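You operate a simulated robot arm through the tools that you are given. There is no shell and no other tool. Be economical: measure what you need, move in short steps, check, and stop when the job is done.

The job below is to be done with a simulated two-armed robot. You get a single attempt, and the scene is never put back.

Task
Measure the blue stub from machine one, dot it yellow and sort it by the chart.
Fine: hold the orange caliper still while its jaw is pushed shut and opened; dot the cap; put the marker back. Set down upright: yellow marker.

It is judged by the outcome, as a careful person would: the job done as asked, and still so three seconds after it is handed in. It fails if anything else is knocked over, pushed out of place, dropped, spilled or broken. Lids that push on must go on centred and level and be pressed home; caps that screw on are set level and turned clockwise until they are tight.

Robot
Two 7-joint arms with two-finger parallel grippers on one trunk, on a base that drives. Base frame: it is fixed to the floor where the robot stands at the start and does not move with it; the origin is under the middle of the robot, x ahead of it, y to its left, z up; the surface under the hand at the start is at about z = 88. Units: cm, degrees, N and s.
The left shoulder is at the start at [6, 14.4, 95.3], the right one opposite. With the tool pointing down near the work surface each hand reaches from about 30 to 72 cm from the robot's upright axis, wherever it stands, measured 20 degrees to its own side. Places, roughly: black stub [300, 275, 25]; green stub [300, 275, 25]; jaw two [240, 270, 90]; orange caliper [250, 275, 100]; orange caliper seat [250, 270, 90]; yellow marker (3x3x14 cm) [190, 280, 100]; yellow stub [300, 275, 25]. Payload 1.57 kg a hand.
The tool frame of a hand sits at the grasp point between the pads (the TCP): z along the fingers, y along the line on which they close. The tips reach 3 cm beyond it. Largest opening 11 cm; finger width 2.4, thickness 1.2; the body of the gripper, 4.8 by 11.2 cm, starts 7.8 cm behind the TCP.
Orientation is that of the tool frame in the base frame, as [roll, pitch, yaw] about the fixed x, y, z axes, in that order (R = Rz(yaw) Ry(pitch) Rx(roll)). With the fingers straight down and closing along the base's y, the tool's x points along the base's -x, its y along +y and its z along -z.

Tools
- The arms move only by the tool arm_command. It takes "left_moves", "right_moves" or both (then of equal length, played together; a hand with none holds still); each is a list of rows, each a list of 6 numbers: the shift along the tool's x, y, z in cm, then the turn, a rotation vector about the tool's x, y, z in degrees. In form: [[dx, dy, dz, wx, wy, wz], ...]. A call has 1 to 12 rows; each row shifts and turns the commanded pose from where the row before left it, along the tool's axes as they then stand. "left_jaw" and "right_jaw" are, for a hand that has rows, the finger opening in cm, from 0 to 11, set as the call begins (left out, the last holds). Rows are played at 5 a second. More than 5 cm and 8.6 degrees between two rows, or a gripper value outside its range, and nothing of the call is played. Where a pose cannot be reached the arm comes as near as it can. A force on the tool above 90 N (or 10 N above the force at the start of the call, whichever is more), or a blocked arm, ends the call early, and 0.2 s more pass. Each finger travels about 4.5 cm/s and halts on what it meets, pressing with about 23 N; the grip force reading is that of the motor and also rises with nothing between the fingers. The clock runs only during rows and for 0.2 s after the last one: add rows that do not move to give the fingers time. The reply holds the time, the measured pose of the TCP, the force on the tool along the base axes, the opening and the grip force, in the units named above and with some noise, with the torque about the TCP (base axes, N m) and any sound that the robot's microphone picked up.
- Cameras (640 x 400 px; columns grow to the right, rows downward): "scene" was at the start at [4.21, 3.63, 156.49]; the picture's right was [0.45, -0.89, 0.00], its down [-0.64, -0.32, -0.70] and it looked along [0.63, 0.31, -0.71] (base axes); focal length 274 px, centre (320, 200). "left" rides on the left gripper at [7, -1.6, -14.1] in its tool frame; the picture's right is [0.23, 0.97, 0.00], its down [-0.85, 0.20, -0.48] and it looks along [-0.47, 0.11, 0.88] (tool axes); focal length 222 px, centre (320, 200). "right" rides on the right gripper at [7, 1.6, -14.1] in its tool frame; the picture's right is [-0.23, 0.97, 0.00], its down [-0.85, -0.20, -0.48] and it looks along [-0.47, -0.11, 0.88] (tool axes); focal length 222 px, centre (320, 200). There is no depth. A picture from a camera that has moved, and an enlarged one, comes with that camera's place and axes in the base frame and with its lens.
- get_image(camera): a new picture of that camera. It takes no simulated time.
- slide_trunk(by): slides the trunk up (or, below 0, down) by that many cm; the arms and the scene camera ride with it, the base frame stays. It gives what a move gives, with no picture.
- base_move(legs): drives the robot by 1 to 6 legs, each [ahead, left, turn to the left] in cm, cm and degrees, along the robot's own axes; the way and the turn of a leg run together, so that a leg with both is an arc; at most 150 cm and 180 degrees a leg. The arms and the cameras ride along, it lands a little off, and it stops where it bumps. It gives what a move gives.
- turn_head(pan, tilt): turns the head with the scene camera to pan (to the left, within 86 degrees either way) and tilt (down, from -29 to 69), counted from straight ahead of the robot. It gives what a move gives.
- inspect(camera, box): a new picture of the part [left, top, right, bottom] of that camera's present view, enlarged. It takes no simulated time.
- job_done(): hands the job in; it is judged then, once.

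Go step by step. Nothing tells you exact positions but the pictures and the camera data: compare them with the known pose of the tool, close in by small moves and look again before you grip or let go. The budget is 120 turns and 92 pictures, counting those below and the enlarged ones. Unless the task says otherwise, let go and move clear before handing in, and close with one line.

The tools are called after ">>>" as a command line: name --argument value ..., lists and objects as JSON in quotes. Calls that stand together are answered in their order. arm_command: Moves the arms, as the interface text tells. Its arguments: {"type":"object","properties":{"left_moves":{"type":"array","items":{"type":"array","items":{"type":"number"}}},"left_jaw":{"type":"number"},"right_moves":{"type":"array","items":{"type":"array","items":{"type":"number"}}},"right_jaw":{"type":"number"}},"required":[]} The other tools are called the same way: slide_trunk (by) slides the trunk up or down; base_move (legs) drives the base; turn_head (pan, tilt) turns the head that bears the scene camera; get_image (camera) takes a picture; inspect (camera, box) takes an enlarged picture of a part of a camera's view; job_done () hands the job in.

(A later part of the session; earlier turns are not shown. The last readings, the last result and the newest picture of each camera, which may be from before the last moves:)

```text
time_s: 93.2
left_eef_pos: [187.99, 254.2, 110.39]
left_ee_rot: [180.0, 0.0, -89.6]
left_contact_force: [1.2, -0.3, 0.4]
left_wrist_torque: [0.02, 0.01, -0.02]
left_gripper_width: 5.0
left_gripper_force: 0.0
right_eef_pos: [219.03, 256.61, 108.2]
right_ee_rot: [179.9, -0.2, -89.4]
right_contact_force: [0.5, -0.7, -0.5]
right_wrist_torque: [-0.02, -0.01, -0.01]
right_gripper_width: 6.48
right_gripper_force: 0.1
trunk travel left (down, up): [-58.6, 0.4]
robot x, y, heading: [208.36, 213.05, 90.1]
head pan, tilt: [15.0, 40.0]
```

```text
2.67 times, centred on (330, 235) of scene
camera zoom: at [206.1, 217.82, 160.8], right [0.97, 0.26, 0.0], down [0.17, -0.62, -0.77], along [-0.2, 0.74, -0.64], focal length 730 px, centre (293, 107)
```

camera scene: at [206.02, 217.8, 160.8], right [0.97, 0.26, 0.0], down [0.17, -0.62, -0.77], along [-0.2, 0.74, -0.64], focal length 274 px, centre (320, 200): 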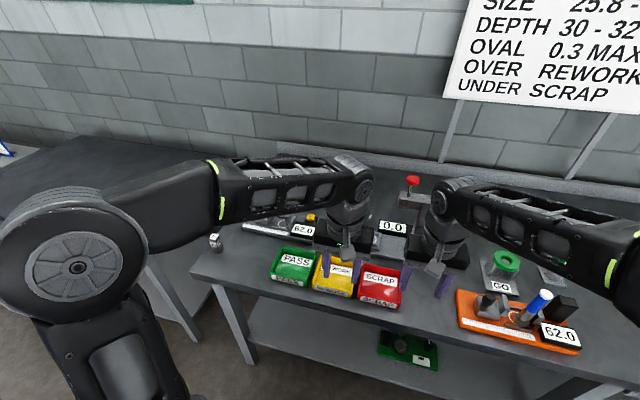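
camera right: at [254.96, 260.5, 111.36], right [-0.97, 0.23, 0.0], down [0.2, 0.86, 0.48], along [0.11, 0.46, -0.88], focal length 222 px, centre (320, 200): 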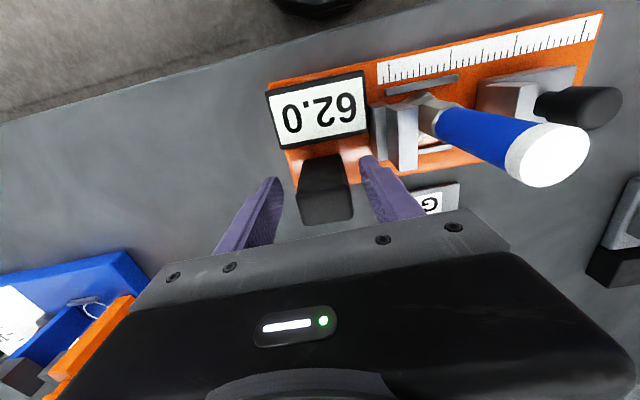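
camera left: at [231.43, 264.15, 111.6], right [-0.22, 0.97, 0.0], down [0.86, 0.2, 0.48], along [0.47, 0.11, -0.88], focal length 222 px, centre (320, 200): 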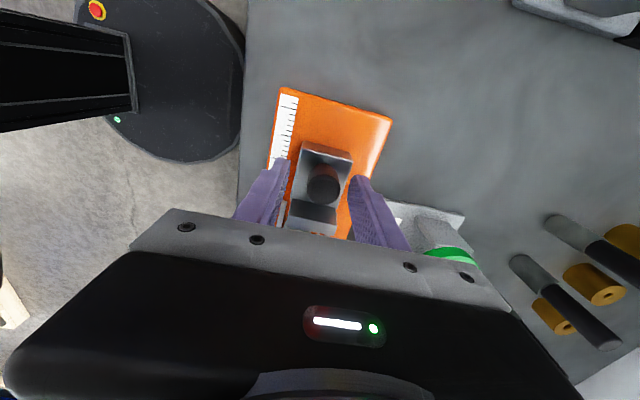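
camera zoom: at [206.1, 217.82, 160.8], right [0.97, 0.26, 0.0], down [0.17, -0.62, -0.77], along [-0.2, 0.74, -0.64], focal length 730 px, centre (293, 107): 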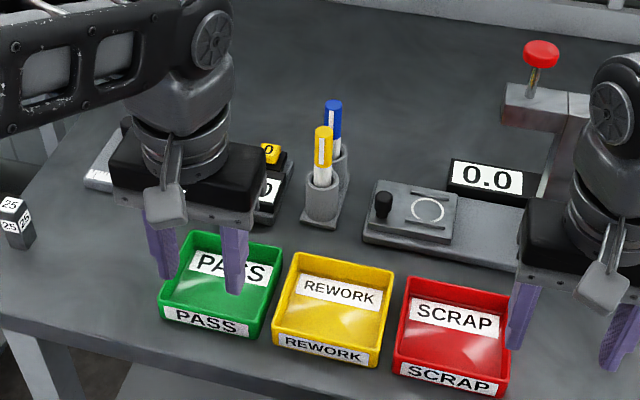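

Yellow marker axis is at about [193.1, 280.3], top z ≈ 104, in its cup (rim ≈ 94). Move the base 4 cm nearer and bring the left hand above it.

>>> base_move --legs '[[4, 0, 0]]'

>>> arm_command --left_moves '[[-4, -2, 0, 0, 0, 0], [-4, -2, 0, 0, 0, 0], [-4, -1, 0, 0, 0, 0], [-4, 0, 0, 0, 0, 0], [-4, 0, 0, 0, 0, 0], [-2, 0, 0, 0, 0, 0], [0, 0, 0, 0, 0, 0]]'

>>> get_image --camera "left"

>>> inspect --camera "scene" --box '[260, 140, 400, 245]'

```text
time_s: 94.1
left_eef_pos: [188.11, 258.42, 110.36]
left_ee_rot: [-180.0, 0.0, -89.6]
left_contact_force: [-0.1, 1.0, -0.7]
left_wrist_torque: [-0.04, -0.01, 0.01]
left_gripper_width: 4.99
left_gripper_force: 0.1
right_eef_pos: [218.85, 260.58, 108.25]
right_ee_rot: [-180.0, -0.3, -89.3]
right_contact_force: [0.8, 0.5, -1.0]
right_wrist_torque: [-0.07, 0.02, -0.02]
right_gripper_width: 6.5
right_gripper_force: 0.2
trunk travel left (down, up): [-58.6, 0.4]
robot x, y, heading: [208.38, 216.6, 90.0]
head pan, tilt: [15.0, 40.0]
```

```text
time_s: 95.7
left_eef_pos: [192.86, 277.28, 110.42]
left_ee_rot: [179.9, 0.2, -89.8]
left_contact_force: [-0.6, 0.0, 0.5]
left_wrist_torque: [-0.01, 0.03, 0.03]
left_gripper_width: 4.99
left_gripper_force: 0.0
left hand out of reach, approached as far as the arm can: row 5, 6
right_eef_pos: [219.02, 260.49, 108.22]
right_ee_rot: [179.8, -0.2, -89.3]
right_contact_force: [-0.1, 0.1, -0.3]
right_wrist_torque: [0.03, 0.04, -0.03]
right_gripper_width: 6.5
right_gripper_force: 0.1
trunk travel left (down, up): [-58.6, 0.4]
robot x, y, heading: [208.19, 216.62, 90.0]
head pan, tilt: [15.0, 40.0]
```

```text
34 pictures are left
camera left: at [194.56, 270.34, 124.41], right [-0.97, -0.23, 0.0], down [-0.2, 0.85, 0.48], along [-0.11, 0.47, -0.88], focal length 222 px, centre (320, 200)
```

left: 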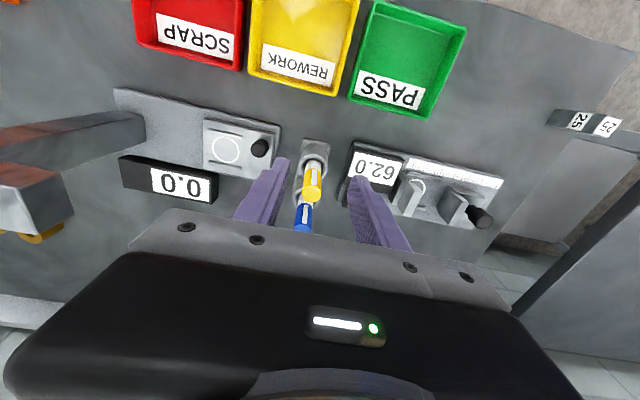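

```text
3.81 times, centred on (330, 192) of scene
camera zoom: at [206.12, 221.85, 160.8], right [0.97, 0.26, 0.0], down [0.17, -0.62, -0.77], along [-0.2, 0.74, -0.64], focal length 1043 px, centre (282, 229)
```

zoom: 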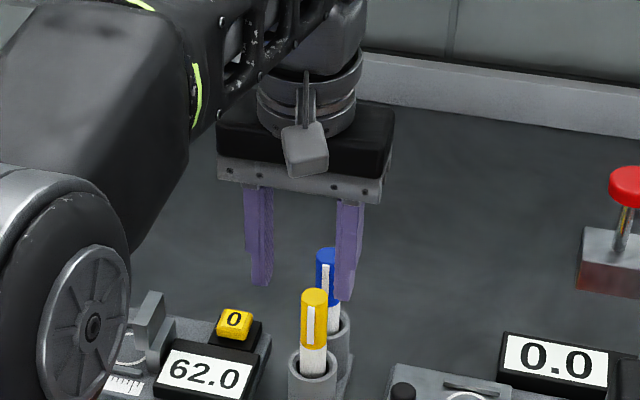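

Marker confirmed at [193.0, 280.7]. Lower 5 cm (in front of it), then slide forward so the fingers straddle it.

>>> arm_command --left_moves '[[0, 0, 3, 0, 0, 0], [0, 0, 2.5, 0, 0, 0], [-1.5, 0, 0, 0, 0, 0], [-1.8, 0, 0, 0, 0, 0], [0, 0, 0, 0, 0, 0]]'

>>> get_image --camera "left"

```text
time_s: 96.9
left_eef_pos: [192.82, 280.47, 105.08]
left_ee_rot: [180.0, 0.0, -89.7]
left_contact_force: [0.7, 0.2, 0.4]
left_wrist_torque: [0.0, 0.01, -0.03]
left_gripper_width: 4.99
left_gripper_force: 0.1
right_eef_pos: [218.93, 260.58, 108.38]
right_ee_rot: [-180.0, -0.2, -89.2]
right_contact_force: [-0.7, -0.3, -0.2]
right_wrist_torque: [0.0, 0.01, -0.03]
right_gripper_width: 6.51
right_gripper_force: 0.0
trunk travel left (down, up): [-58.6, 0.4]
robot x, y, heading: [208.44, 216.6, 90.1]
head pan, tilt: [15.0, 40.0]
```

```text
32 pictures are left
camera left: at [194.6, 273.57, 119.06], right [-0.97, -0.23, 0.0], down [-0.2, 0.85, 0.48], along [-0.11, 0.47, -0.88], focal length 222 px, centre (320, 200)
```

left: 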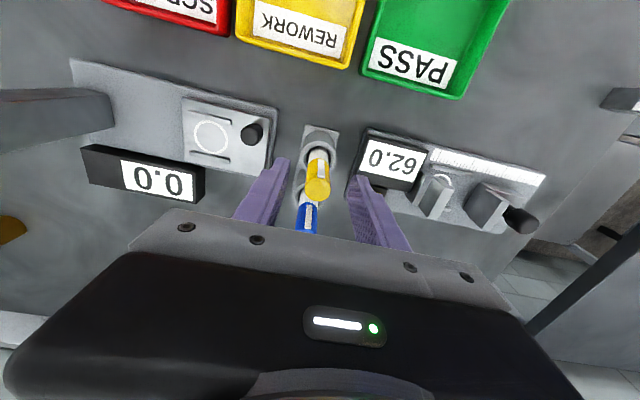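

Centred. Lower 6 cm and close on the marker.

>>> arm_command --left_moves '[[0, 0, 3, 0, 0, 0], [0, 0, 2.8, 0, 0, 0], [0, 0, 0, 0, 0, 0]]'

>>> arm_command --left_moves '[[0, 0, 0, 0, 0, 0], [0, 0, 0, 0, 0, 0], [0, 0, 0, 0, 0, 0], [0, 0, 0, 0, 0, 0], [0, 0, 0, 0, 0, 0]]' --left_jaw 0.8

>>> inspect --camera "scene" --box '[260, 140, 400, 245]'

```text
time_s: 97.7
left_eef_pos: [192.96, 280.31, 99.06]
left_ee_rot: [179.9, 0.0, -89.7]
left_contact_force: [-0.3, 0.1, -0.6]
left_wrist_torque: [-0.02, 0.0, -0.04]
left_gripper_width: 4.99
left_gripper_force: 0.2
right_eef_pos: [218.91, 260.47, 108.39]
right_ee_rot: [-180.0, -0.3, -89.2]
right_contact_force: [0.5, -0.4, 0.2]
right_wrist_torque: [-0.02, 0.0, -0.02]
right_gripper_width: 6.51
right_gripper_force: 0.0
trunk travel left (down, up): [-58.6, 0.4]
robot x, y, heading: [208.31, 216.52, 90.0]
head pan, tilt: [15.0, 40.0]
```

```text
time_s: 98.9
left_eef_pos: [192.9, 280.38, 98.98]
left_ee_rot: [-180.0, 0.0, -89.8]
left_contact_force: [-0.2, 0.1, 1.9]
left_wrist_torque: [0.01, -0.17, -0.01]
left_gripper_width: 2.04
left_gripper_force: 23.1
right_eef_pos: [218.97, 260.51, 108.26]
right_ee_rot: [179.9, -0.2, -89.1]
right_contact_force: [-0.2, 0.9, -0.1]
right_wrist_torque: [0.01, -0.01, 0.0]
right_gripper_width: 6.54
right_gripper_force: 0.1
trunk travel left (down, up): [-58.6, 0.4]
robot x, y, heading: [208.11, 216.87, 90.0]
head pan, tilt: [15.0, 40.0]
```

```text
3.81 times, centred on (330, 192) of scene
camera zoom: at [206.01, 221.83, 160.8], right [0.97, 0.26, 0.0], down [0.17, -0.62, -0.77], along [-0.2, 0.74, -0.64], focal length 1043 px, centre (282, 229)
```

zoom: 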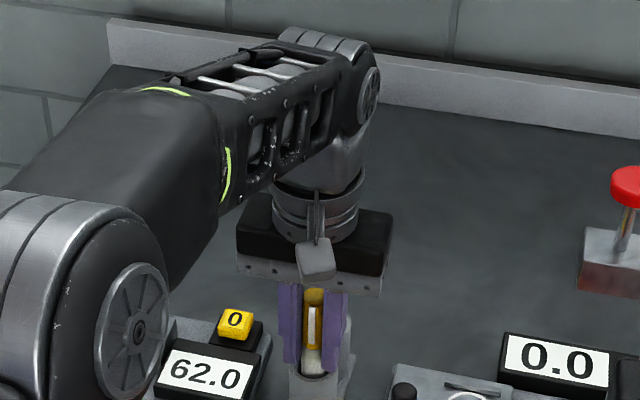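

Marker gripped at TCP [192.9, 280.4, 99.0]. Lift 6 cm straight up and look.

>>> arm_command --left_moves '[[0, 0, -2, 0, 0, 0], [0, 0, -2, 0, 0, 0], [0, 0, -2, 0, 0, 0], [0, 0, 0, 0, 0, 0]]'

>>> inspect --camera "scene" --box '[260, 140, 400, 245]'

```text
time_s: 99.9
left_eef_pos: [192.68, 280.44, 105.24]
left_ee_rot: [-180.0, 0.0, -89.7]
left_contact_force: [-0.4, -0.2, -0.1]
left_wrist_torque: [0.0, 0.01, 0.01]
left_gripper_width: 2.05
left_gripper_force: 23.7
right_eef_pos: [218.96, 260.47, 108.33]
right_ee_rot: [180.0, -0.2, -89.2]
right_contact_force: [0.3, 0.0, 0.3]
right_wrist_torque: [0.0, 0.02, -0.03]
right_gripper_width: 6.51
right_gripper_force: 0.1
trunk travel left (down, up): [-58.6, 0.4]
robot x, y, heading: [208.16, 216.63, 90.1]
head pan, tilt: [15.0, 40.0]
```

```text
3.81 times, centred on (330, 192) of scene
camera zoom: at [206.0, 221.86, 160.8], right [0.97, 0.26, 0.0], down [0.17, -0.62, -0.77], along [-0.2, 0.74, -0.64], focal length 1043 px, centre (282, 229)
```

zoom: 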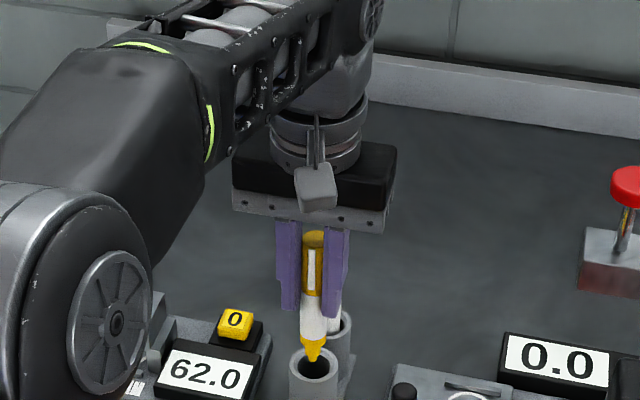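

The marker's yellow tip is out of the cup. Raise and retract it, then drive back to the caliper.

>>> arm_command --left_moves '[[0, 0, -1, 0, 0, 0], [3, 0, 0, 0, 0, 0], [4, 0, -1, 0, 0, 0], [4, 0, -2, 0, 0, 0], [4, 0, -2, 0, 0, 0], [4, 0, -2, 0, 0, 0], [4, 0, -2, 0, 0, 0], [0, 0, -1, 0, 0, 0], [0, 0, 0, 0, 0, 0]]'

>>> base_move --legs '[[-4, 0, 0], [0, -48, 0]]'

>>> turn_head --pan 0 --tilt 45

>>> get_image --camera "scene"

```text
time_s: 101.9
left_eef_pos: [192.85, 257.5, 116.18]
left_ee_rot: [-180.0, 0.0, -89.7]
left_contact_force: [0.2, -0.8, -1.0]
left_wrist_torque: [0.05, 0.03, -0.01]
left_gripper_width: 2.05
left_gripper_force: 22.8
right_eef_pos: [218.94, 260.4, 108.37]
right_ee_rot: [-179.9, -0.2, -89.2]
right_contact_force: [0.5, 0.3, -0.3]
right_wrist_torque: [0.0, 0.0, 0.0]
right_gripper_width: 6.49
right_gripper_force: 0.0
trunk travel left (down, up): [-58.6, 0.4]
robot x, y, heading: [208.25, 216.7, 89.4]
head pan, tilt: [15.0, 40.0]
```

```text
time_s: 105.2
left_eef_pos: [240.17, 253.32, 116.21]
left_ee_rot: [180.0, 0.1, -89.9]
left_contact_force: [-0.9, 0.4, -0.8]
left_wrist_torque: [0.02, 0.04, -0.02]
left_gripper_width: 2.09
left_gripper_force: 23.0
right_eef_pos: [266.23, 256.3, 108.23]
right_ee_rot: [179.9, -0.3, -89.3]
right_contact_force: [0.2, -0.3, -1.0]
right_wrist_torque: [-0.02, -0.01, -0.01]
right_gripper_width: 6.51
right_gripper_force: 0.0
trunk travel left (down, up): [-58.6, 0.4]
robot x, y, heading: [255.57, 212.29, 90.1]
head pan, tilt: [15.0, 40.0]
```

```text
time_s: 106.0
left_eef_pos: [240.21, 253.44, 116.1]
left_ee_rot: [180.0, 0.0, -89.9]
left_contact_force: [0.0, 0.3, -0.7]
left_wrist_torque: [-0.02, -0.02, 0.0]
left_gripper_width: 2.07
left_gripper_force: 22.4
right_eef_pos: [266.2, 256.3, 108.27]
right_ee_rot: [179.9, -0.2, -89.3]
right_contact_force: [-0.1, 0.4, 0.4]
right_wrist_torque: [0.01, 0.01, 0.0]
right_gripper_width: 6.49
right_gripper_force: 0.0
trunk travel left (down, up): [-58.6, 0.4]
robot x, y, heading: [255.12, 212.43, 89.9]
head pan, tilt: [0.0, 45.0]
```

```text
29 pictures are left
camera scene: at [255.36, 217.52, 160.07], right [1.0, 0.0, 0.0], down [0.0, -0.71, -0.71], along [0.0, 0.71, -0.71], focal length 274 px, centre (320, 200)
```

scene: 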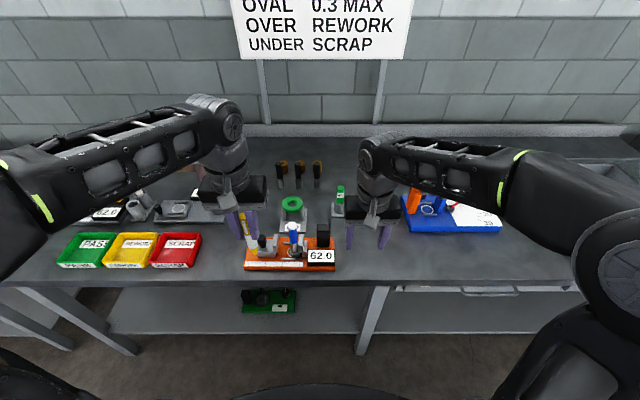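

Cap centre at about [248.1, 264.8, 103.6]; marker tip is ~8.9 below the TCP. Bring the tip above the cap.

>>> arm_command --left_moves '[[-3, -2, 0, 0, 0, 0], [-3, -2, 0, 0, 0, 0], [-3, -2, 0, 0, 0, 0], [-2.3, -1.9, 0, 0, 0, 0], [0, 0, 0, 0, 0, 0]]'

>>> inspect --camera "scene" --box '[240, 190, 340, 265]'

>>> get_image --camera "left"

```text
time_s: 107.2
left_eef_pos: [247.04, 263.23, 116.21]
left_ee_rot: [180.0, 0.2, -89.9]
left_contact_force: [-0.3, -0.6, -0.3]
left_wrist_torque: [-0.03, 0.01, -0.02]
left_gripper_width: 2.08
left_gripper_force: 23.2
left hand out of reach, approached as far as the arm can: row 4
right_eef_pos: [266.24, 256.19, 108.32]
right_ee_rot: [179.9, -0.2, -89.3]
right_contact_force: [0.1, 0.9, -0.1]
right_wrist_torque: [0.01, 0.04, 0.02]
right_gripper_width: 6.49
right_gripper_force: 0.1
trunk travel left (down, up): [-58.6, 0.4]
robot x, y, heading: [255.41, 212.19, 89.7]
head pan, tilt: [0.0, 45.0]
```

```text
5.33 times, centred on (290, 228) of scene
camera zoom: at [255.51, 217.53, 160.07], right [1.0, 0.0, 0.0], down [0.0, -0.71, -0.71], along [0.0, 0.71, -0.71], focal length 1460 px, centre (480, 53)
```

zoom: 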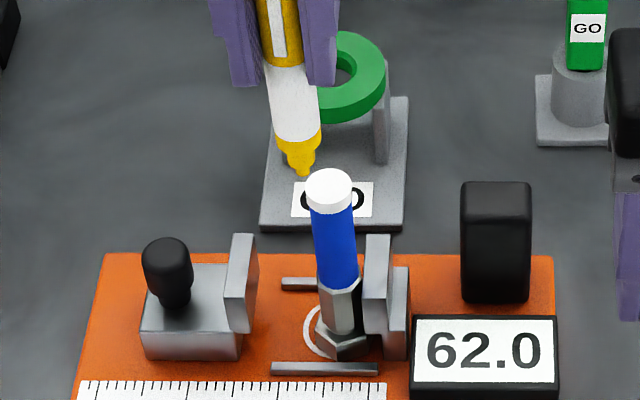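

```text
27 pictures are left
camera left: at [248.59, 256.22, 130.19], right [-0.97, -0.23, 0.0], down [-0.2, 0.85, 0.48], along [-0.11, 0.47, -0.88], focal length 222 px, centre (320, 200)
```

left: 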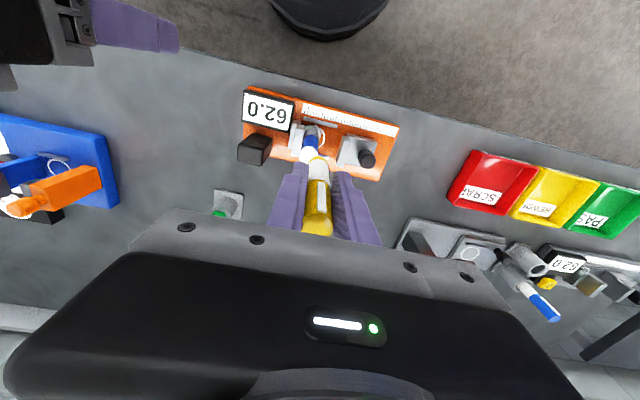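

Tip needs +1 x and +1.2 y. Lower slightly and shift.

>>> arm_command --left_moves '[[0, 0, 0.6, 0, 0, 0], [-0.6, -0.5, 0.2, 0, 0, 0], [-0.6, -0.5, 0.2, 0, 0, 0], [0, 0, 0, 0, 0, 0]]'

>>> inspect --camera "scene" --box '[260, 200, 320, 245]'

```text
time_s: 108.2
left_eef_pos: [247.84, 264.46, 115.27]
left_ee_rot: [180.0, 0.0, -89.9]
left_contact_force: [0.8, 0.2, 0.1]
left_wrist_torque: [-0.02, -0.04, -0.01]
left_gripper_width: 2.1
left_gripper_force: 22.0
right_eef_pos: [266.16, 256.15, 108.21]
right_ee_rot: [180.0, -0.2, -89.4]
right_contact_force: [-0.3, -0.1, 0.0]
right_wrist_torque: [-0.03, -0.01, -0.01]
right_gripper_width: 6.52
right_gripper_force: 0.0
trunk travel left (down, up): [-58.6, 0.4]
robot x, y, heading: [254.97, 212.37, 89.8]
head pan, tilt: [0.0, 45.0]
```

```text
8.89 times, centred on (290, 222) of scene
camera zoom: at [255.37, 217.51, 160.07], right [1.0, 0.0, 0.0], down [0.0, -0.71, -0.71], along [0.0, 0.71, -0.71], focal length 2433 px, centre (587, 0)
```

zoom: 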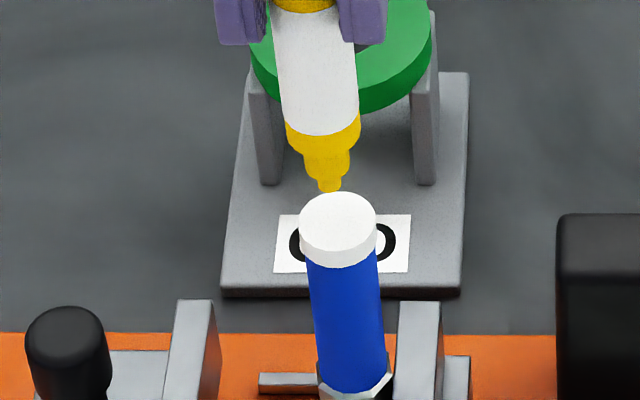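

Tip is ~1.2 cm above the cap centre. Lower gently to touch.

>>> arm_command --left_moves '[[0, -0.25, 0.3, 0, 0, 0], [0, 0, 0.3, 0, 0, 0], [0, 0, 0.3, 0, 0, 0], [0, 0, 0, 0, 0, 0]]'

>>> inspect --camera "scene" --box '[260, 200, 320, 245]'

```text
time_s: 109.2
left_eef_pos: [247.97, 264.4, 114.29]
left_ee_rot: [179.9, 0.0, -89.8]
left_contact_force: [0.3, -0.4, 0.1]
left_wrist_torque: [-0.03, -0.02, -0.04]
left_gripper_width: 2.09
left_gripper_force: 23.0
right_eef_pos: [266.16, 256.24, 108.24]
right_ee_rot: [-179.9, -0.1, -89.5]
right_contact_force: [-0.3, -0.3, -0.3]
right_wrist_torque: [0.02, 0.0, -0.01]
right_gripper_width: 6.51
right_gripper_force: 0.0
trunk travel left (down, up): [-58.6, 0.4]
robot x, y, heading: [255.02, 212.24, 89.9]
head pan, tilt: [0.0, 45.0]
```

```text
8.89 times, centred on (290, 222) of scene
camera zoom: at [255.37, 217.52, 160.07], right [1.0, 0.0, 0.0], down [0.0, -0.71, -0.71], along [0.0, 0.71, -0.71], focal length 2433 px, centre (587, 0)
```

zoom: 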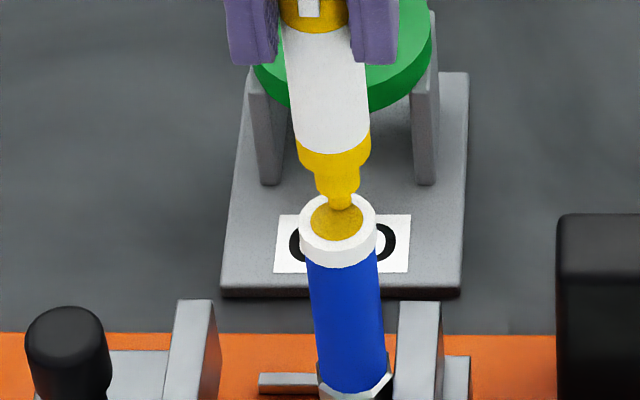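

A yellow dot has appeared, centred on the cap. Lift, retract and take the marker back to its cup.

>>> arm_command --left_moves '[[0, 0, -0.7, 0, 0, 0], [0, 0, -0.8, 0, 0, 0], [2, 0.5, -0.5, 0, 0, 0], [3, 1, 0, 0, 0, 0], [4, 3, 0, 0, 0, 0], [2, 3, 0, 0, 0, 0], [0, 0, 0, 0, 0, 0]]'

>>> inspect --camera "scene" --box '[240, 190, 340, 265]'

>>> base_move --legs '[[0, 48, 0], [4, 0, 0]]'

>>> turn_head --pan 15 --tilt 40

>>> inspect --camera "scene" --box '[240, 140, 400, 260]'

```text
time_s: 110.8
left_eef_pos: [240.51, 253.34, 115.61]
left_ee_rot: [180.0, 0.0, -89.9]
left_contact_force: [-0.3, 0.9, 0.1]
left_wrist_torque: [-0.05, 0.01, -0.01]
left_gripper_width: 2.11
left_gripper_force: 22.5
left hand out of reach, approached as far as the arm can: row 2
right_eef_pos: [266.18, 256.31, 108.24]
right_ee_rot: [180.0, -0.3, -89.5]
right_contact_force: [-0.2, -0.3, -0.2]
right_wrist_torque: [0.05, 0.0, -0.01]
right_gripper_width: 6.48
right_gripper_force: 0.0
trunk travel left (down, up): [-58.6, 0.4]
robot x, y, heading: [255.48, 212.23, 89.7]
head pan, tilt: [0.0, 45.0]
```

```text
5.33 times, centred on (290, 228) of scene
camera zoom: at [255.41, 217.54, 160.07], right [1.0, 0.0, 0.0], down [0.0, -0.71, -0.71], along [0.0, 0.71, -0.71], focal length 1460 px, centre (480, 53)
```

zoom: 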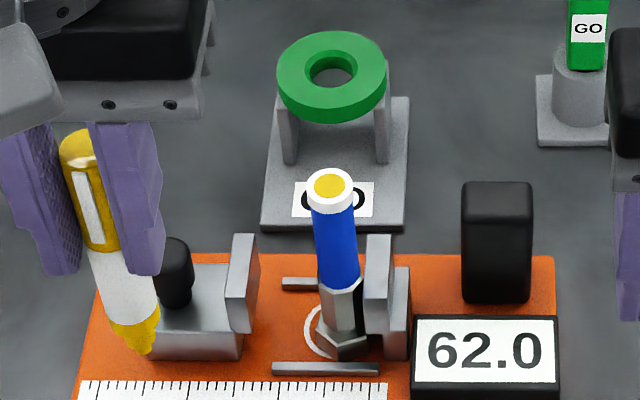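

```text
time_s: 114.2
left_eef_pos: [192.11, 258.07, 115.51]
left_ee_rot: [179.9, -0.1, -90.4]
left_contact_force: [0.4, 0.6, -0.9]
left_wrist_torque: [-0.06, 0.01, -0.02]
left_gripper_width: 2.1
left_gripper_force: 23.5
right_eef_pos: [217.67, 260.62, 108.17]
right_ee_rot: [-179.9, -0.4, -89.9]
right_contact_force: [0.9, 0.9, -0.4]
right_wrist_torque: [-0.08, 0.01, 0.0]
right_gripper_width: 6.52
right_gripper_force: 0.1
trunk travel left (down, up): [-58.6, 0.4]
robot x, y, heading: [206.41, 216.83, 89.0]
head pan, tilt: [0.0, 45.0]
```

```text
time_s: 114.9
left_eef_pos: [192.11, 257.87, 115.55]
left_ee_rot: [180.0, 0.0, -90.3]
left_contact_force: [0.0, -1.6, -0.5]
left_wrist_torque: [-0.02, -0.02, -0.02]
left_gripper_width: 2.1
left_gripper_force: 23.5
right_eef_pos: [217.76, 260.3, 108.32]
right_ee_rot: [-180.0, -0.2, -90.0]
right_contact_force: [0.5, -0.3, -0.1]
right_wrist_torque: [0.0, 0.03, -0.03]
right_gripper_width: 6.5
right_gripper_force: 0.0
trunk travel left (down, up): [-58.6, 0.4]
robot x, y, heading: [206.46, 216.73, 89.6]
head pan, tilt: [15.0, 40.0]
```

```text
3.33 times, centred on (320, 200) of scene
camera zoom: at [204.39, 221.89, 160.8], right [0.97, 0.25, 0.0], down [0.16, -0.62, -0.77], along [-0.19, 0.74, -0.64], focal length 912 px, centre (320, 200)
```

zoom: 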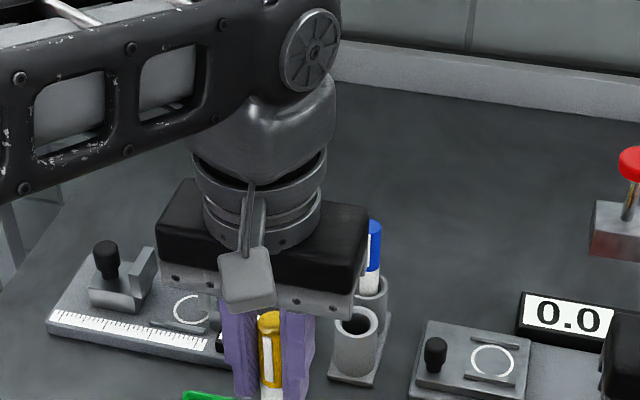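

The dot is clean and centred. Now bring the marker back over its cup at [192.9, 280.4].

>>> arm_command --left_moves '[[-4, -0.4, 1, 0, 0, 0], [-4, -0.4, 1, 0, 0, 0], [-4, 0, 2, 0, 0, 0], [-4, 0, 2, 0, 0, 0], [-3.5, 0, 2, 0, 0, 0], [-2, 0, 1, 0, 0, 0], [-1, 0, 0, 0, 0, 0], [0, 0, 0, 0, 0, 0]]'

>>> inspect --camera "scene" --box '[300, 160, 380, 260]'

>>> inspect --camera "left" --box '[260, 100, 380, 240]'

```text
time_s: 116.7
left_eef_pos: [192.96, 280.43, 106.72]
left_ee_rot: [-180.0, 0.0, -90.3]
left_contact_force: [-1.7, -0.7, -0.4]
left_wrist_torque: [-0.02, 0.01, 0.03]
left_gripper_width: 2.1
left_gripper_force: 22.4
right_eef_pos: [217.8, 260.32, 108.36]
right_ee_rot: [-180.0, -0.2, -89.9]
right_contact_force: [0.4, 0.7, -0.4]
right_wrist_torque: [-0.03, -0.03, -0.02]
right_gripper_width: 6.51
right_gripper_force: 0.1
trunk travel left (down, up): [-58.6, 0.4]
robot x, y, heading: [206.4, 216.76, 89.3]
head pan, tilt: [15.0, 40.0]
```

```text
4.00 times, centred on (340, 210) of scene
camera zoom: at [204.38, 221.9, 160.8], right [0.97, 0.25, 0.0], down [0.16, -0.62, -0.77], along [-0.19, 0.74, -0.64], focal length 1095 px, centre (240, 160)
```

zoom: 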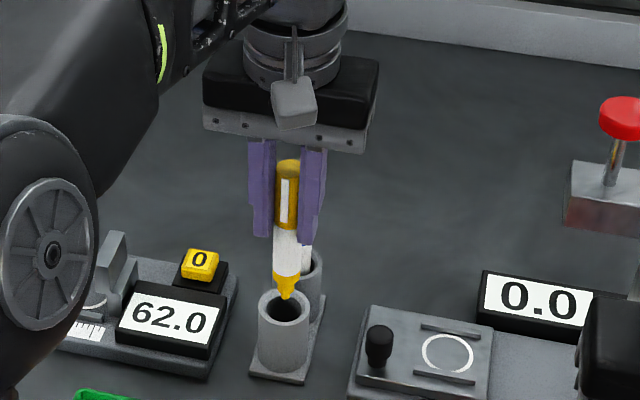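

```text
2.86 times, centred on (320, 170) of left
camera zoom: at [194.55, 273.44, 120.7], right [-0.98, -0.22, 0.0], down [-0.19, 0.86, 0.48], along [-0.11, 0.47, -0.88], focal length 635 px, centre (320, 286)
```

zoom: 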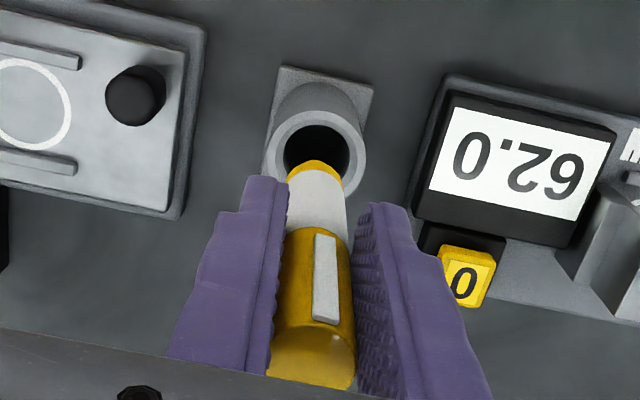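

Hole centre ≈ [192.9, 281.0]; the tip (now ~10.5 below the TCP) is nearly over it. Tiny shift and lower in steps.

>>> arm_command --left_moves '[[-0.3, 0.15, 0, 0, 0, 0], [0, 0, 0.7, 0, 0, 0], [0, 0, 0.7, 0, 0, 0], [0, 0, 0.6, 0, 0, 0], [0, 0, 0, 0, 0, 0]]'

>>> inspect --camera "scene" --box '[300, 180, 380, 240]'

>>> inspect --camera "left" --box '[260, 100, 380, 240]'

```text
time_s: 117.9
left_eef_pos: [192.77, 280.54, 104.5]
left_ee_rot: [-180.0, -0.1, -90.4]
left_contact_force: [1.1, -0.6, 0.1]
left_wrist_torque: [0.0, -0.02, -0.03]
left_gripper_width: 2.09
left_gripper_force: 23.1
right_eef_pos: [217.77, 260.48, 108.31]
right_ee_rot: [-180.0, -0.2, -89.9]
right_contact_force: [-0.4, 0.0, 0.3]
right_wrist_torque: [0.0, -0.03, 0.01]
right_gripper_width: 6.49
right_gripper_force: 0.1
trunk travel left (down, up): [-58.6, 0.4]
robot x, y, heading: [206.41, 216.81, 89.7]
head pan, tilt: [15.0, 40.0]
```

```text
6.67 times, centred on (340, 210) of scene
camera zoom: at [204.39, 221.92, 160.8], right [0.97, 0.25, 0.0], down [0.16, -0.62, -0.77], along [-0.19, 0.74, -0.64], focal length 1825 px, centre (187, 133)
```

zoom: 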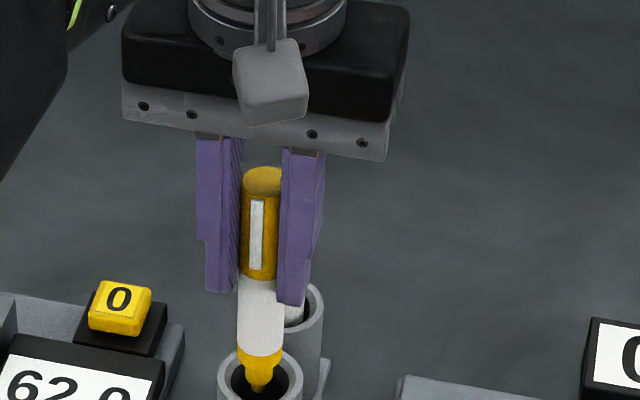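

```text
2.86 times, centred on (320, 170) of left
camera zoom: at [194.37, 273.58, 118.55], right [-0.98, -0.22, 0.0], down [-0.19, 0.86, 0.48], along [-0.11, 0.47, -0.88], focal length 635 px, centre (320, 286)
```

zoom: 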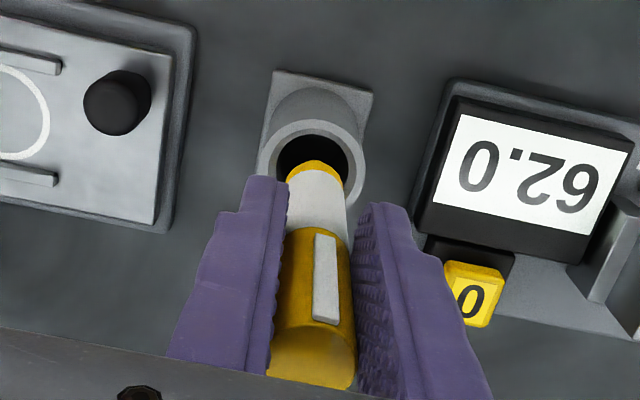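

Tip is entering the hole. Continue down with force checks.

>>> arm_command --left_moves '[[0, 0, 0.6, 0, 0, 0], [0, 0, 0.6, 0, 0, 0], [0, 0, 0.6, 0, 0, 0], [0, 0, 0, 0, 0, 0]]'

>>> arm_command --left_moves '[[0, 0, 0.4, 0, 0, 0], [0, 0, 0.4, 0, 0, 0], [0, 0, 0, 0, 0, 0]]'

>>> arm_command --left_moves '[[0, 0, 0.3, 0, 0, 0], [0, 0, 0.3, 0, 0, 0], [0, 0, 0, 0, 0, 0]]'

```text
time_s: 118.9
left_eef_pos: [192.82, 280.5, 102.92]
left_ee_rot: [180.0, 0.0, -90.2]
left_contact_force: [0.3, 0.5, -0.5]
left_wrist_torque: [-0.02, 0.0, -0.03]
left_gripper_width: 2.11
left_gripper_force: 23.0
right_eef_pos: [217.71, 260.49, 108.26]
right_ee_rot: [-179.9, -0.2, -89.9]
right_contact_force: [0.6, 0.4, -1.1]
right_wrist_torque: [0.01, -0.04, 0.02]
right_gripper_width: 6.53
right_gripper_force: 0.1
trunk travel left (down, up): [-58.6, 0.4]
robot x, y, heading: [206.87, 216.73, 89.3]
head pan, tilt: [15.0, 40.0]
```

```text
time_s: 119.7
left_eef_pos: [192.84, 280.59, 102.03]
left_ee_rot: [-179.9, -0.1, -90.3]
left_contact_force: [-0.5, -0.1, -0.8]
left_wrist_torque: [-0.01, 0.01, 0.0]
left_gripper_width: 2.1
left_gripper_force: 23.4
right_eef_pos: [217.78, 260.39, 108.2]
right_ee_rot: [180.0, -0.2, -90.0]
right_contact_force: [0.2, -0.3, -0.3]
right_wrist_torque: [-0.01, 0.03, -0.04]
right_gripper_width: 6.5
right_gripper_force: 0.0
trunk travel left (down, up): [-58.6, 0.4]
robot x, y, heading: [206.6, 216.74, 89.1]
head pan, tilt: [15.0, 40.0]
```

```text
time_s: 120.5
left_eef_pos: [192.64, 280.54, 101.37]
left_ee_rot: [179.9, -0.2, -90.4]
left_contact_force: [0.2, -0.9, -0.6]
left_wrist_torque: [0.0, -0.01, -0.01]
left_gripper_width: 2.08
left_gripper_force: 23.2
right_eef_pos: [217.71, 260.49, 108.18]
right_ee_rot: [180.0, -0.2, -89.9]
right_contact_force: [0.0, 0.1, 0.3]
right_wrist_torque: [0.01, 0.03, -0.02]
right_gripper_width: 6.5
right_gripper_force: 0.2
trunk travel left (down, up): [-58.6, 0.4]
robot x, y, heading: [206.42, 216.45, 89.2]
head pan, tilt: [15.0, 40.0]
```

>>> arm_command --left_moves '[[0, 0, 0.3, 0, 0, 0], [0, 0, 0.3, 0, 0, 0], [0, 0, 0, 0, 0, 0]]'

>>> arm_command --left_moves '[[0, 0, 0.3, 0, 0, 0], [0, 0, 0.3, 0, 0, 0], [0, 0, 0, 0, 0, 0]]'

>>> inspect --camera "scene" --box '[300, 180, 380, 240]'

```text
time_s: 121.3
left_eef_pos: [192.63, 280.6, 100.74]
left_ee_rot: [-180.0, 0.0, -90.3]
left_contact_force: [0.0, 0.1, -0.6]
left_wrist_torque: [0.03, -0.04, -0.01]
left_gripper_width: 2.1
left_gripper_force: 23.2
right_eef_pos: [217.64, 260.52, 108.26]
right_ee_rot: [180.0, -0.3, -90.0]
right_contact_force: [0.4, 0.1, 0.1]
right_wrist_torque: [0.03, -0.01, 0.0]
right_gripper_width: 6.48
right_gripper_force: 0.1
trunk travel left (down, up): [-58.6, 0.4]
robot x, y, heading: [206.84, 216.57, 89.0]
head pan, tilt: [15.0, 40.0]
```

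```text
time_s: 122.1
left_eef_pos: [192.84, 280.68, 100.2]
left_ee_rot: [-180.0, 0.0, -90.3]
left_contact_force: [0.8, -0.2, -0.4]
left_wrist_torque: [-0.07, 0.01, 0.0]
left_gripper_width: 2.11
left_gripper_force: 23.4
right_eef_pos: [217.72, 260.46, 108.3]
right_ee_rot: [180.0, -0.3, -89.9]
right_contact_force: [-0.7, 0.6, 0.2]
right_wrist_torque: [0.01, -0.01, 0.04]
right_gripper_width: 6.5
right_gripper_force: 0.0
trunk travel left (down, up): [-58.6, 0.4]
robot x, y, heading: [206.83, 216.77, 89.1]
head pan, tilt: [15.0, 40.0]
```

```text
6.67 times, centred on (340, 210) of scene
camera zoom: at [204.38, 221.92, 160.8], right [0.97, 0.25, 0.0], down [0.16, -0.62, -0.77], along [-0.19, 0.74, -0.64], focal length 1825 px, centre (187, 133)
```

zoom: 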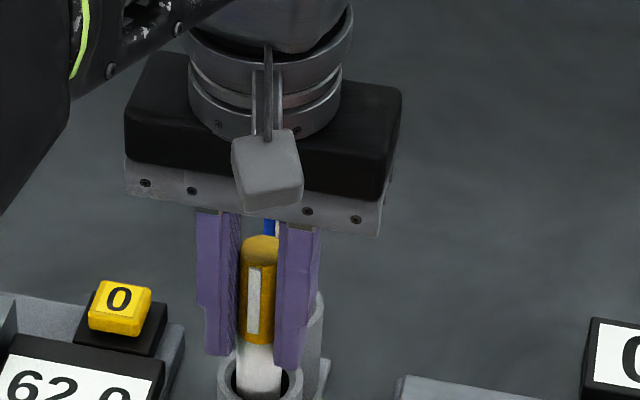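

>>> arm_command --left_moves '[[0, 0, 0.3, 0, 0, 0], [0, 0, 0.3, 0, 0, 0], [0, 0, 0, 0, 0, 0]]'

>>> arm_command --left_moves '[[0, 0, 0.3, 0, 0, 0], [0, 0, 0.2, 0, 0, 0], [0, 0, 0, 0, 0, 0]]'

```text
time_s: 122.9
left_eef_pos: [192.86, 280.46, 100.13]
left_ee_rot: [-179.9, 0.4, -90.2]
left_contact_force: [-1.6, 1.5, 20.3]
left_wrist_torque: [0.44, 0.16, -0.01]
left_gripper_width: 2.13
left_gripper_force: 22.7
right_eef_pos: [217.76, 260.19, 108.32]
right_ee_rot: [-180.0, -0.3, -89.9]
right_contact_force: [-0.2, 0.2, 0.2]
right_wrist_torque: [0.0, 0.0, 0.01]
right_gripper_width: 6.5
right_gripper_force: 0.1
trunk travel left (down, up): [-58.6, 0.4]
robot x, y, heading: [206.53, 217.13, 89.3]
head pan, tilt: [15.0, 40.0]
```

```text
time_s: 123.7
left_eef_pos: [192.81, 280.5, 99.28]
left_ee_rot: [-180.0, 0.2, -90.4]
left_contact_force: [-0.5, -0.1, 20.5]
left_wrist_torque: [0.14, 0.01, -0.03]
left_gripper_width: 2.11
left_gripper_force: 22.9
right_eef_pos: [217.71, 260.34, 108.48]
right_ee_rot: [179.9, -0.2, -89.8]
right_contact_force: [-0.2, -0.2, -0.3]
right_wrist_torque: [0.03, -0.02, 0.01]
right_gripper_width: 6.51
right_gripper_force: 0.1
trunk travel left (down, up): [-58.6, 0.4]
robot x, y, heading: [206.54, 216.93, 89.5]
head pan, tilt: [15.0, 40.0]
```

The marker is seated at the bottom of the cup. Open and lift straight off.

>>> arm_command --left_moves '[[0, 0, -0.2, 0, 0, 0], [0, 0, 0, 0, 0, 0], [0, 0, 0, 0, 0, 0], [0, 0, -2, 0, 0, 0], [0, 0, -3, 0, 0, 0], [0, 0, -2.5, 0, 0, 0], [4, 0, 0, 0, 0, 0], [4, 0, -1, 0, 0, 0], [4, 0, -1, 0, 0, 0], [4, 4, -1, 0, 0, 0], [0, 4, 0, 0, 0, 0]]' --left_jaw 4.5

>>> inspect --camera "scene" --box '[240, 160, 400, 280]'

```text
refused: row 10 steps farther than a row can; nothing moved
```

```text
3.33 times, centred on (320, 220) of scene
camera zoom: at [204.43, 221.67, 160.81], right [0.97, 0.25, 0.0], down [0.16, -0.62, -0.77], along [-0.19, 0.74, -0.64], focal length 912 px, centre (320, 133)
```

zoom: 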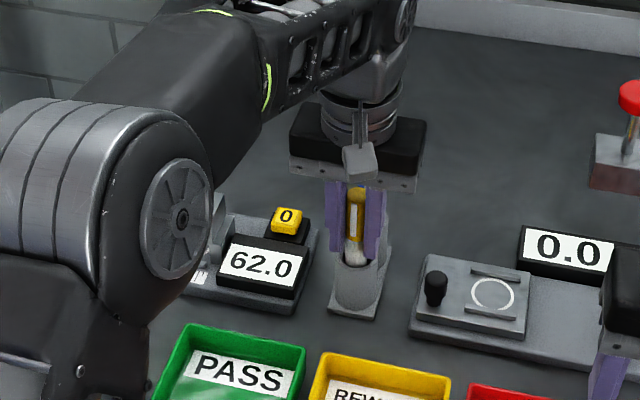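

>>> arm_command --left_moves '[[0, 0, -0.2, 0, 0, 0], [0, 0, 0, 0, 0, 0], [0, 0, 0, 0, 0, 0], [0, 0, -2, 0, 0, 0], [0, 0, -3, 0, 0, 0], [0, 0, -2.5, 0, 0, 0], [4, 0, 0, 0, 0, 0], [4, 0, -1, 0, 0, 0], [4, 0, -1, 0, 0, 0], [4, 0, -1, 0, 0, 0], [4, 2, 0, 0, 0, 0], [0, 4, 0, 0, 0, 0]]' --left_jaw 4.5

>>> inspect --camera "scene" --box '[240, 160, 400, 280]'

```text
time_s: 126.3
left_eef_pos: [186.78, 260.56, 109.84]
left_ee_rot: [-180.0, 0.0, -90.4]
left_contact_force: [-0.2, 0.4, -0.7]
left_wrist_torque: [-0.03, -0.02, 0.04]
left_gripper_width: 4.5
left_gripper_force: 0.0
right_eef_pos: [217.66, 260.43, 108.18]
right_ee_rot: [-180.0, -0.3, -89.9]
right_contact_force: [-0.6, 0.1, 0.2]
right_wrist_torque: [0.0, 0.02, -0.01]
right_gripper_width: 6.51
right_gripper_force: 0.3
trunk travel left (down, up): [-58.6, 0.4]
robot x, y, heading: [206.76, 216.31, 89.3]
head pan, tilt: [15.0, 40.0]
```

```text
3.33 times, centred on (320, 220) of scene
camera zoom: at [204.31, 222.0, 160.79], right [0.97, 0.25, 0.0], down [0.16, -0.62, -0.77], along [-0.19, 0.74, -0.64], focal length 912 px, centre (320, 133)
```

zoom: 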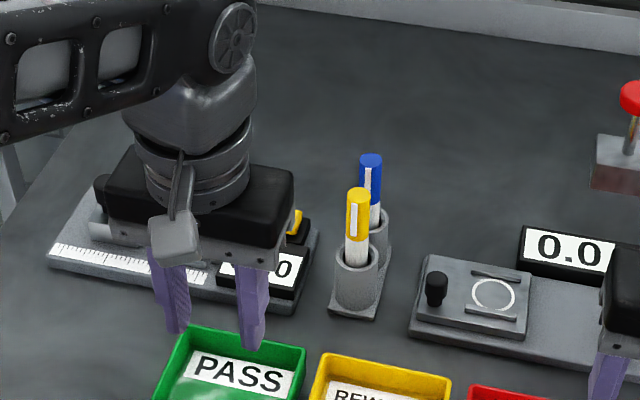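

Marker is upright in its cup. Now rotate the right gripper 90° (to close along y, clear of the caliper jaws) and drive back to the stub.

>>> arm_command --right_moves '[[0, 0, 0, 0, 0, -8.2], [0, 0, 0, 0, 0, -8.2], [0, 0, 0, 0, 0, -8.2], [0, 0, 0, 0, 0, -8.2], [0, 0, 0, 0, 0, -8.2], [0, 0, 0, 0, 0, -8.2], [0, 0, 0, 0, 0, -8.2], [0, 0, 0, 0, 0, -8.2], [0, 0, 0, 0, 0, -8.2], [0, 0, 0, 0, 0, -8.2], [0, 0, 0, 0, 0, -8], [0, 0, 0, 0, 0, 0]]' --right_jaw 5

>>> base_move --legs '[[0, -28, 0.5]]'

>>> turn_head --pan 0 --tilt 45

>>> inspect --camera "scene" --box '[280, 170, 420, 275]'

>>> get_image --camera "right"

```text
time_s: 128.9
left_eef_pos: [186.83, 260.59, 109.84]
left_ee_rot: [179.9, 0.0, -90.3]
left_contact_force: [-1.1, 0.1, 0.4]
left_wrist_torque: [-0.01, 0.01, -0.01]
left_gripper_width: 4.5
left_gripper_force: 0.1
right_eef_pos: [217.74, 260.39, 108.26]
right_ee_rot: [179.7, 0.0, 0.2]
right_contact_force: [0.1, -0.6, 0.3]
right_wrist_torque: [-0.02, -0.01, -0.01]
right_gripper_width: 5.01
right_gripper_force: 0.0
trunk travel left (down, up): [-58.6, 0.4]
robot x, y, heading: [206.67, 216.36, 89.3]
head pan, tilt: [15.0, 40.0]
```

```text
time_s: 130.9
left_eef_pos: [214.48, 260.04, 109.86]
left_ee_rot: [-180.0, 0.0, -89.8]
left_contact_force: [0.2, 0.5, -0.3]
left_wrist_torque: [-0.02, 0.03, -0.02]
left_gripper_width: 4.49
left_gripper_force: 0.1
right_eef_pos: [245.42, 260.33, 108.31]
right_ee_rot: [179.8, 0.1, 0.7]
right_contact_force: [0.1, -0.3, 0.3]
right_wrist_torque: [0.0, 0.02, 0.0]
right_gripper_width: 5.0
right_gripper_force: 0.0
trunk travel left (down, up): [-58.6, 0.4]
robot x, y, heading: [234.47, 216.58, 90.1]
head pan, tilt: [15.0, 40.0]
```

```text
time_s: 131.7
left_eef_pos: [214.41, 260.14, 109.9]
left_ee_rot: [-179.9, 0.1, -89.7]
left_contact_force: [0.2, -0.1, -0.3]
left_wrist_torque: [0.01, 0.01, -0.04]
left_gripper_width: 4.51
left_gripper_force: 0.0
right_eef_pos: [245.4, 260.34, 108.21]
right_ee_rot: [179.8, 0.0, 0.8]
right_contact_force: [-0.4, 0.5, 0.7]
right_wrist_torque: [-0.01, 0.02, 0.03]
right_gripper_width: 5.05
right_gripper_force: 0.1
trunk travel left (down, up): [-58.6, 0.4]
robot x, y, heading: [234.73, 216.74, 90.0]
head pan, tilt: [0.0, 45.0]
```

```text
3.81 times, centred on (350, 222) of scene
camera zoom: at [234.59, 221.63, 160.07], right [1.0, 0.0, 0.0], down [0.0, -0.71, -0.71], along [0.0, 0.71, -0.71], focal length 1043 px, centre (206, 114)
```

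zoom: 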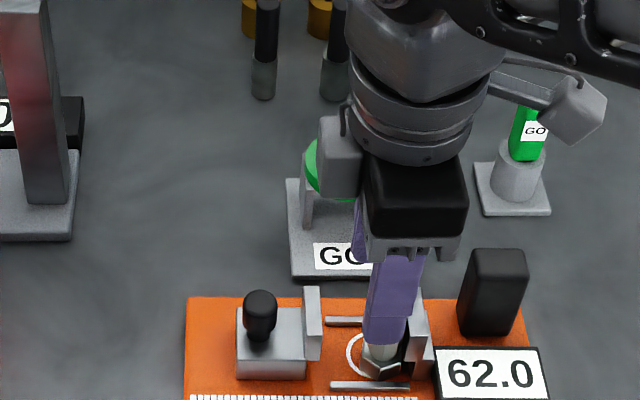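

```text
14 pictures are left
camera right: at [252.36, 258.78, 122.18], right [-0.21, -0.98, 0.0], down [-0.86, 0.19, 0.48], along [-0.47, 0.1, -0.88], focal length 222 px, centre (320, 200)
```

right: 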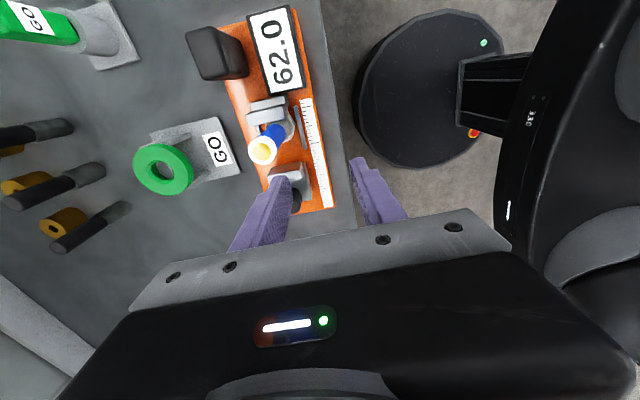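

Stub cap at [248.1, 264.5]. Move above, then descend to straddle it along y.

>>> arm_command --right_moves '[[1.2, -2, 0, 0, 0, 0], [1.2, -2.15, 0, 0, 0, 0], [0, 0, 2.6, 0, 0, 0], [0, 0, 2.6, 0, 0, 0], [0, 0, 2.4, 0, 0, 0], [0, 0, 0, 0, 0, 0]]'

>>> inspect --camera "right" --box '[220, 80, 420, 240]'

```text
time_s: 133.1
left_eef_pos: [214.37, 260.04, 109.8]
left_ee_rot: [180.0, 0.0, -89.6]
left_contact_force: [0.1, -0.4, -0.1]
left_wrist_torque: [0.05, 0.0, 0.01]
left_gripper_width: 4.5
left_gripper_force: 0.1
right_eef_pos: [247.63, 264.47, 100.66]
right_ee_rot: [179.6, 0.0, 0.7]
right_contact_force: [-0.2, 0.2, 0.5]
right_wrist_torque: [0.01, -0.01, -0.01]
right_gripper_width: 4.99
right_gripper_force: 0.1
trunk travel left (down, up): [-58.6, 0.4]
robot x, y, heading: [234.5, 216.48, 90.0]
head pan, tilt: [0.0, 45.0]
```

```text
2.50 times, centred on (320, 160) of right
camera zoom: at [254.62, 262.92, 114.64], right [-0.22, -0.98, 0.0], down [-0.86, 0.19, 0.48], along [-0.47, 0.1, -0.88], focal length 555 px, centre (320, 300)
```

zoom: 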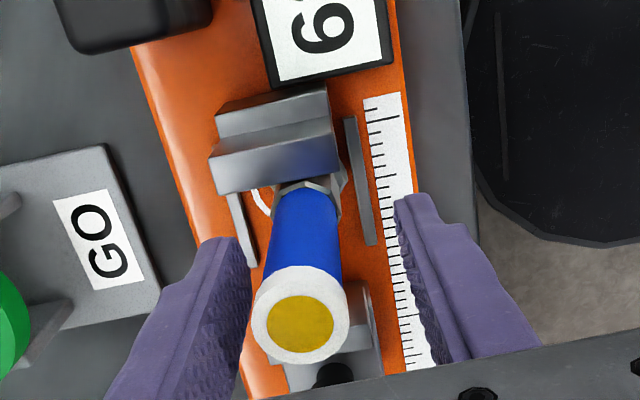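

Shift 0.4 in y to centre, then close and lift.

>>> arm_command --right_moves '[[0.15, -0.4, 0.2, 0, 0, 0], [0, 0, 0, 0, 0, 0]]'

>>> arm_command --right_moves '[[0, 0, 0, 0, 0, 0], [0, 0, 0, 0, 0, 0], [0, 0, 0, 0, 0, 0], [0, 0, 0, 0, 0, 0]]' --right_jaw 1

>>> arm_command --right_moves '[[0, 0, -1, 0, 0, 0], [0, 0, -2.5, 0, 0, 0], [0, 0, -3, 0, 0, 0], [0, 0, -3, 0, 0, 0], [0, 3, -1, 0, 0, 0], [0, 3, -2, 0, 0, 0], [0, 3, -1, 0, 0, 0], [0, 0, 0, 0, 0, 0]]'

>>> inspect --camera "scene" --box '[280, 170, 420, 275]'

```text
time_s: 133.7
left_eef_pos: [214.41, 260.04, 109.8]
left_ee_rot: [179.9, 0.0, -89.7]
left_contact_force: [0.2, 0.3, -0.2]
left_wrist_torque: [0.01, -0.03, 0.02]
left_gripper_width: 4.49
left_gripper_force: 0.1
right_eef_pos: [247.78, 264.98, 100.57]
right_ee_rot: [179.9, 0.0, 0.7]
right_contact_force: [0.1, 0.1, 0.8]
right_wrist_torque: [0.04, 0.0, 0.0]
right_gripper_width: 4.97
right_gripper_force: 0.0
trunk travel left (down, up): [-58.6, 0.4]
robot x, y, heading: [234.92, 216.75, 89.8]
head pan, tilt: [0.0, 45.0]
```

```text
time_s: 134.7
left_eef_pos: [214.34, 260.06, 109.8]
left_ee_rot: [179.9, 0.0, -89.7]
left_contact_force: [-0.5, -0.6, 0.1]
left_wrist_torque: [0.01, -0.01, -0.01]
left_gripper_width: 4.48
left_gripper_force: 0.1
right_eef_pos: [247.73, 264.9, 100.63]
right_ee_rot: [179.9, 0.0, 0.7]
right_contact_force: [0.2, -0.1, 0.2]
right_wrist_torque: [0.01, 0.0, 0.01]
right_gripper_width: 2.2
right_gripper_force: 23.0
trunk travel left (down, up): [-58.6, 0.4]
robot x, y, heading: [234.62, 216.41, 89.9]
head pan, tilt: [0.0, 45.0]
```

```text
time_s: 136.5
left_eef_pos: [214.46, 260.14, 109.9]
left_ee_rot: [-180.0, 0.0, -89.7]
left_contact_force: [-0.3, -0.1, 0.0]
left_wrist_torque: [-0.05, -0.02, 0.0]
left_gripper_width: 4.52
left_gripper_force: 0.0
right_eef_pos: [248.09, 256.27, 114.0]
right_ee_rot: [179.7, 0.0, 0.7]
right_contact_force: [0.9, 0.3, -2.1]
right_wrist_torque: [-0.01, 0.0, 0.0]
right_gripper_width: 2.19
right_gripper_force: 23.5
trunk travel left (down, up): [-58.6, 0.4]
robot x, y, heading: [234.9, 216.8, 89.9]
head pan, tilt: [0.0, 45.0]
```

```text
3.81 times, centred on (350, 222) of scene
camera zoom: at [234.59, 221.73, 160.07], right [1.0, 0.0, 0.0], down [0.0, -0.71, -0.71], along [0.0, 0.71, -0.71], focal length 1043 px, centre (206, 114)
```

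zoom: 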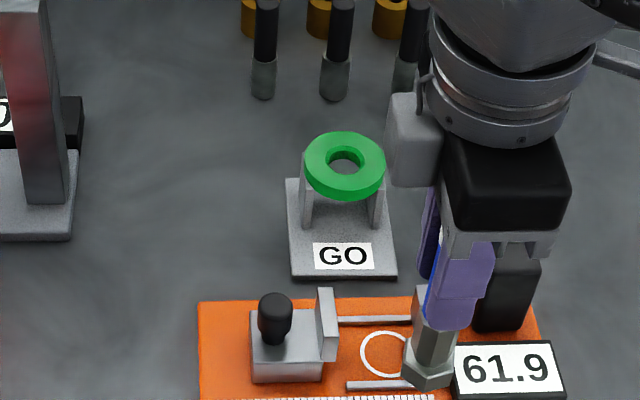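

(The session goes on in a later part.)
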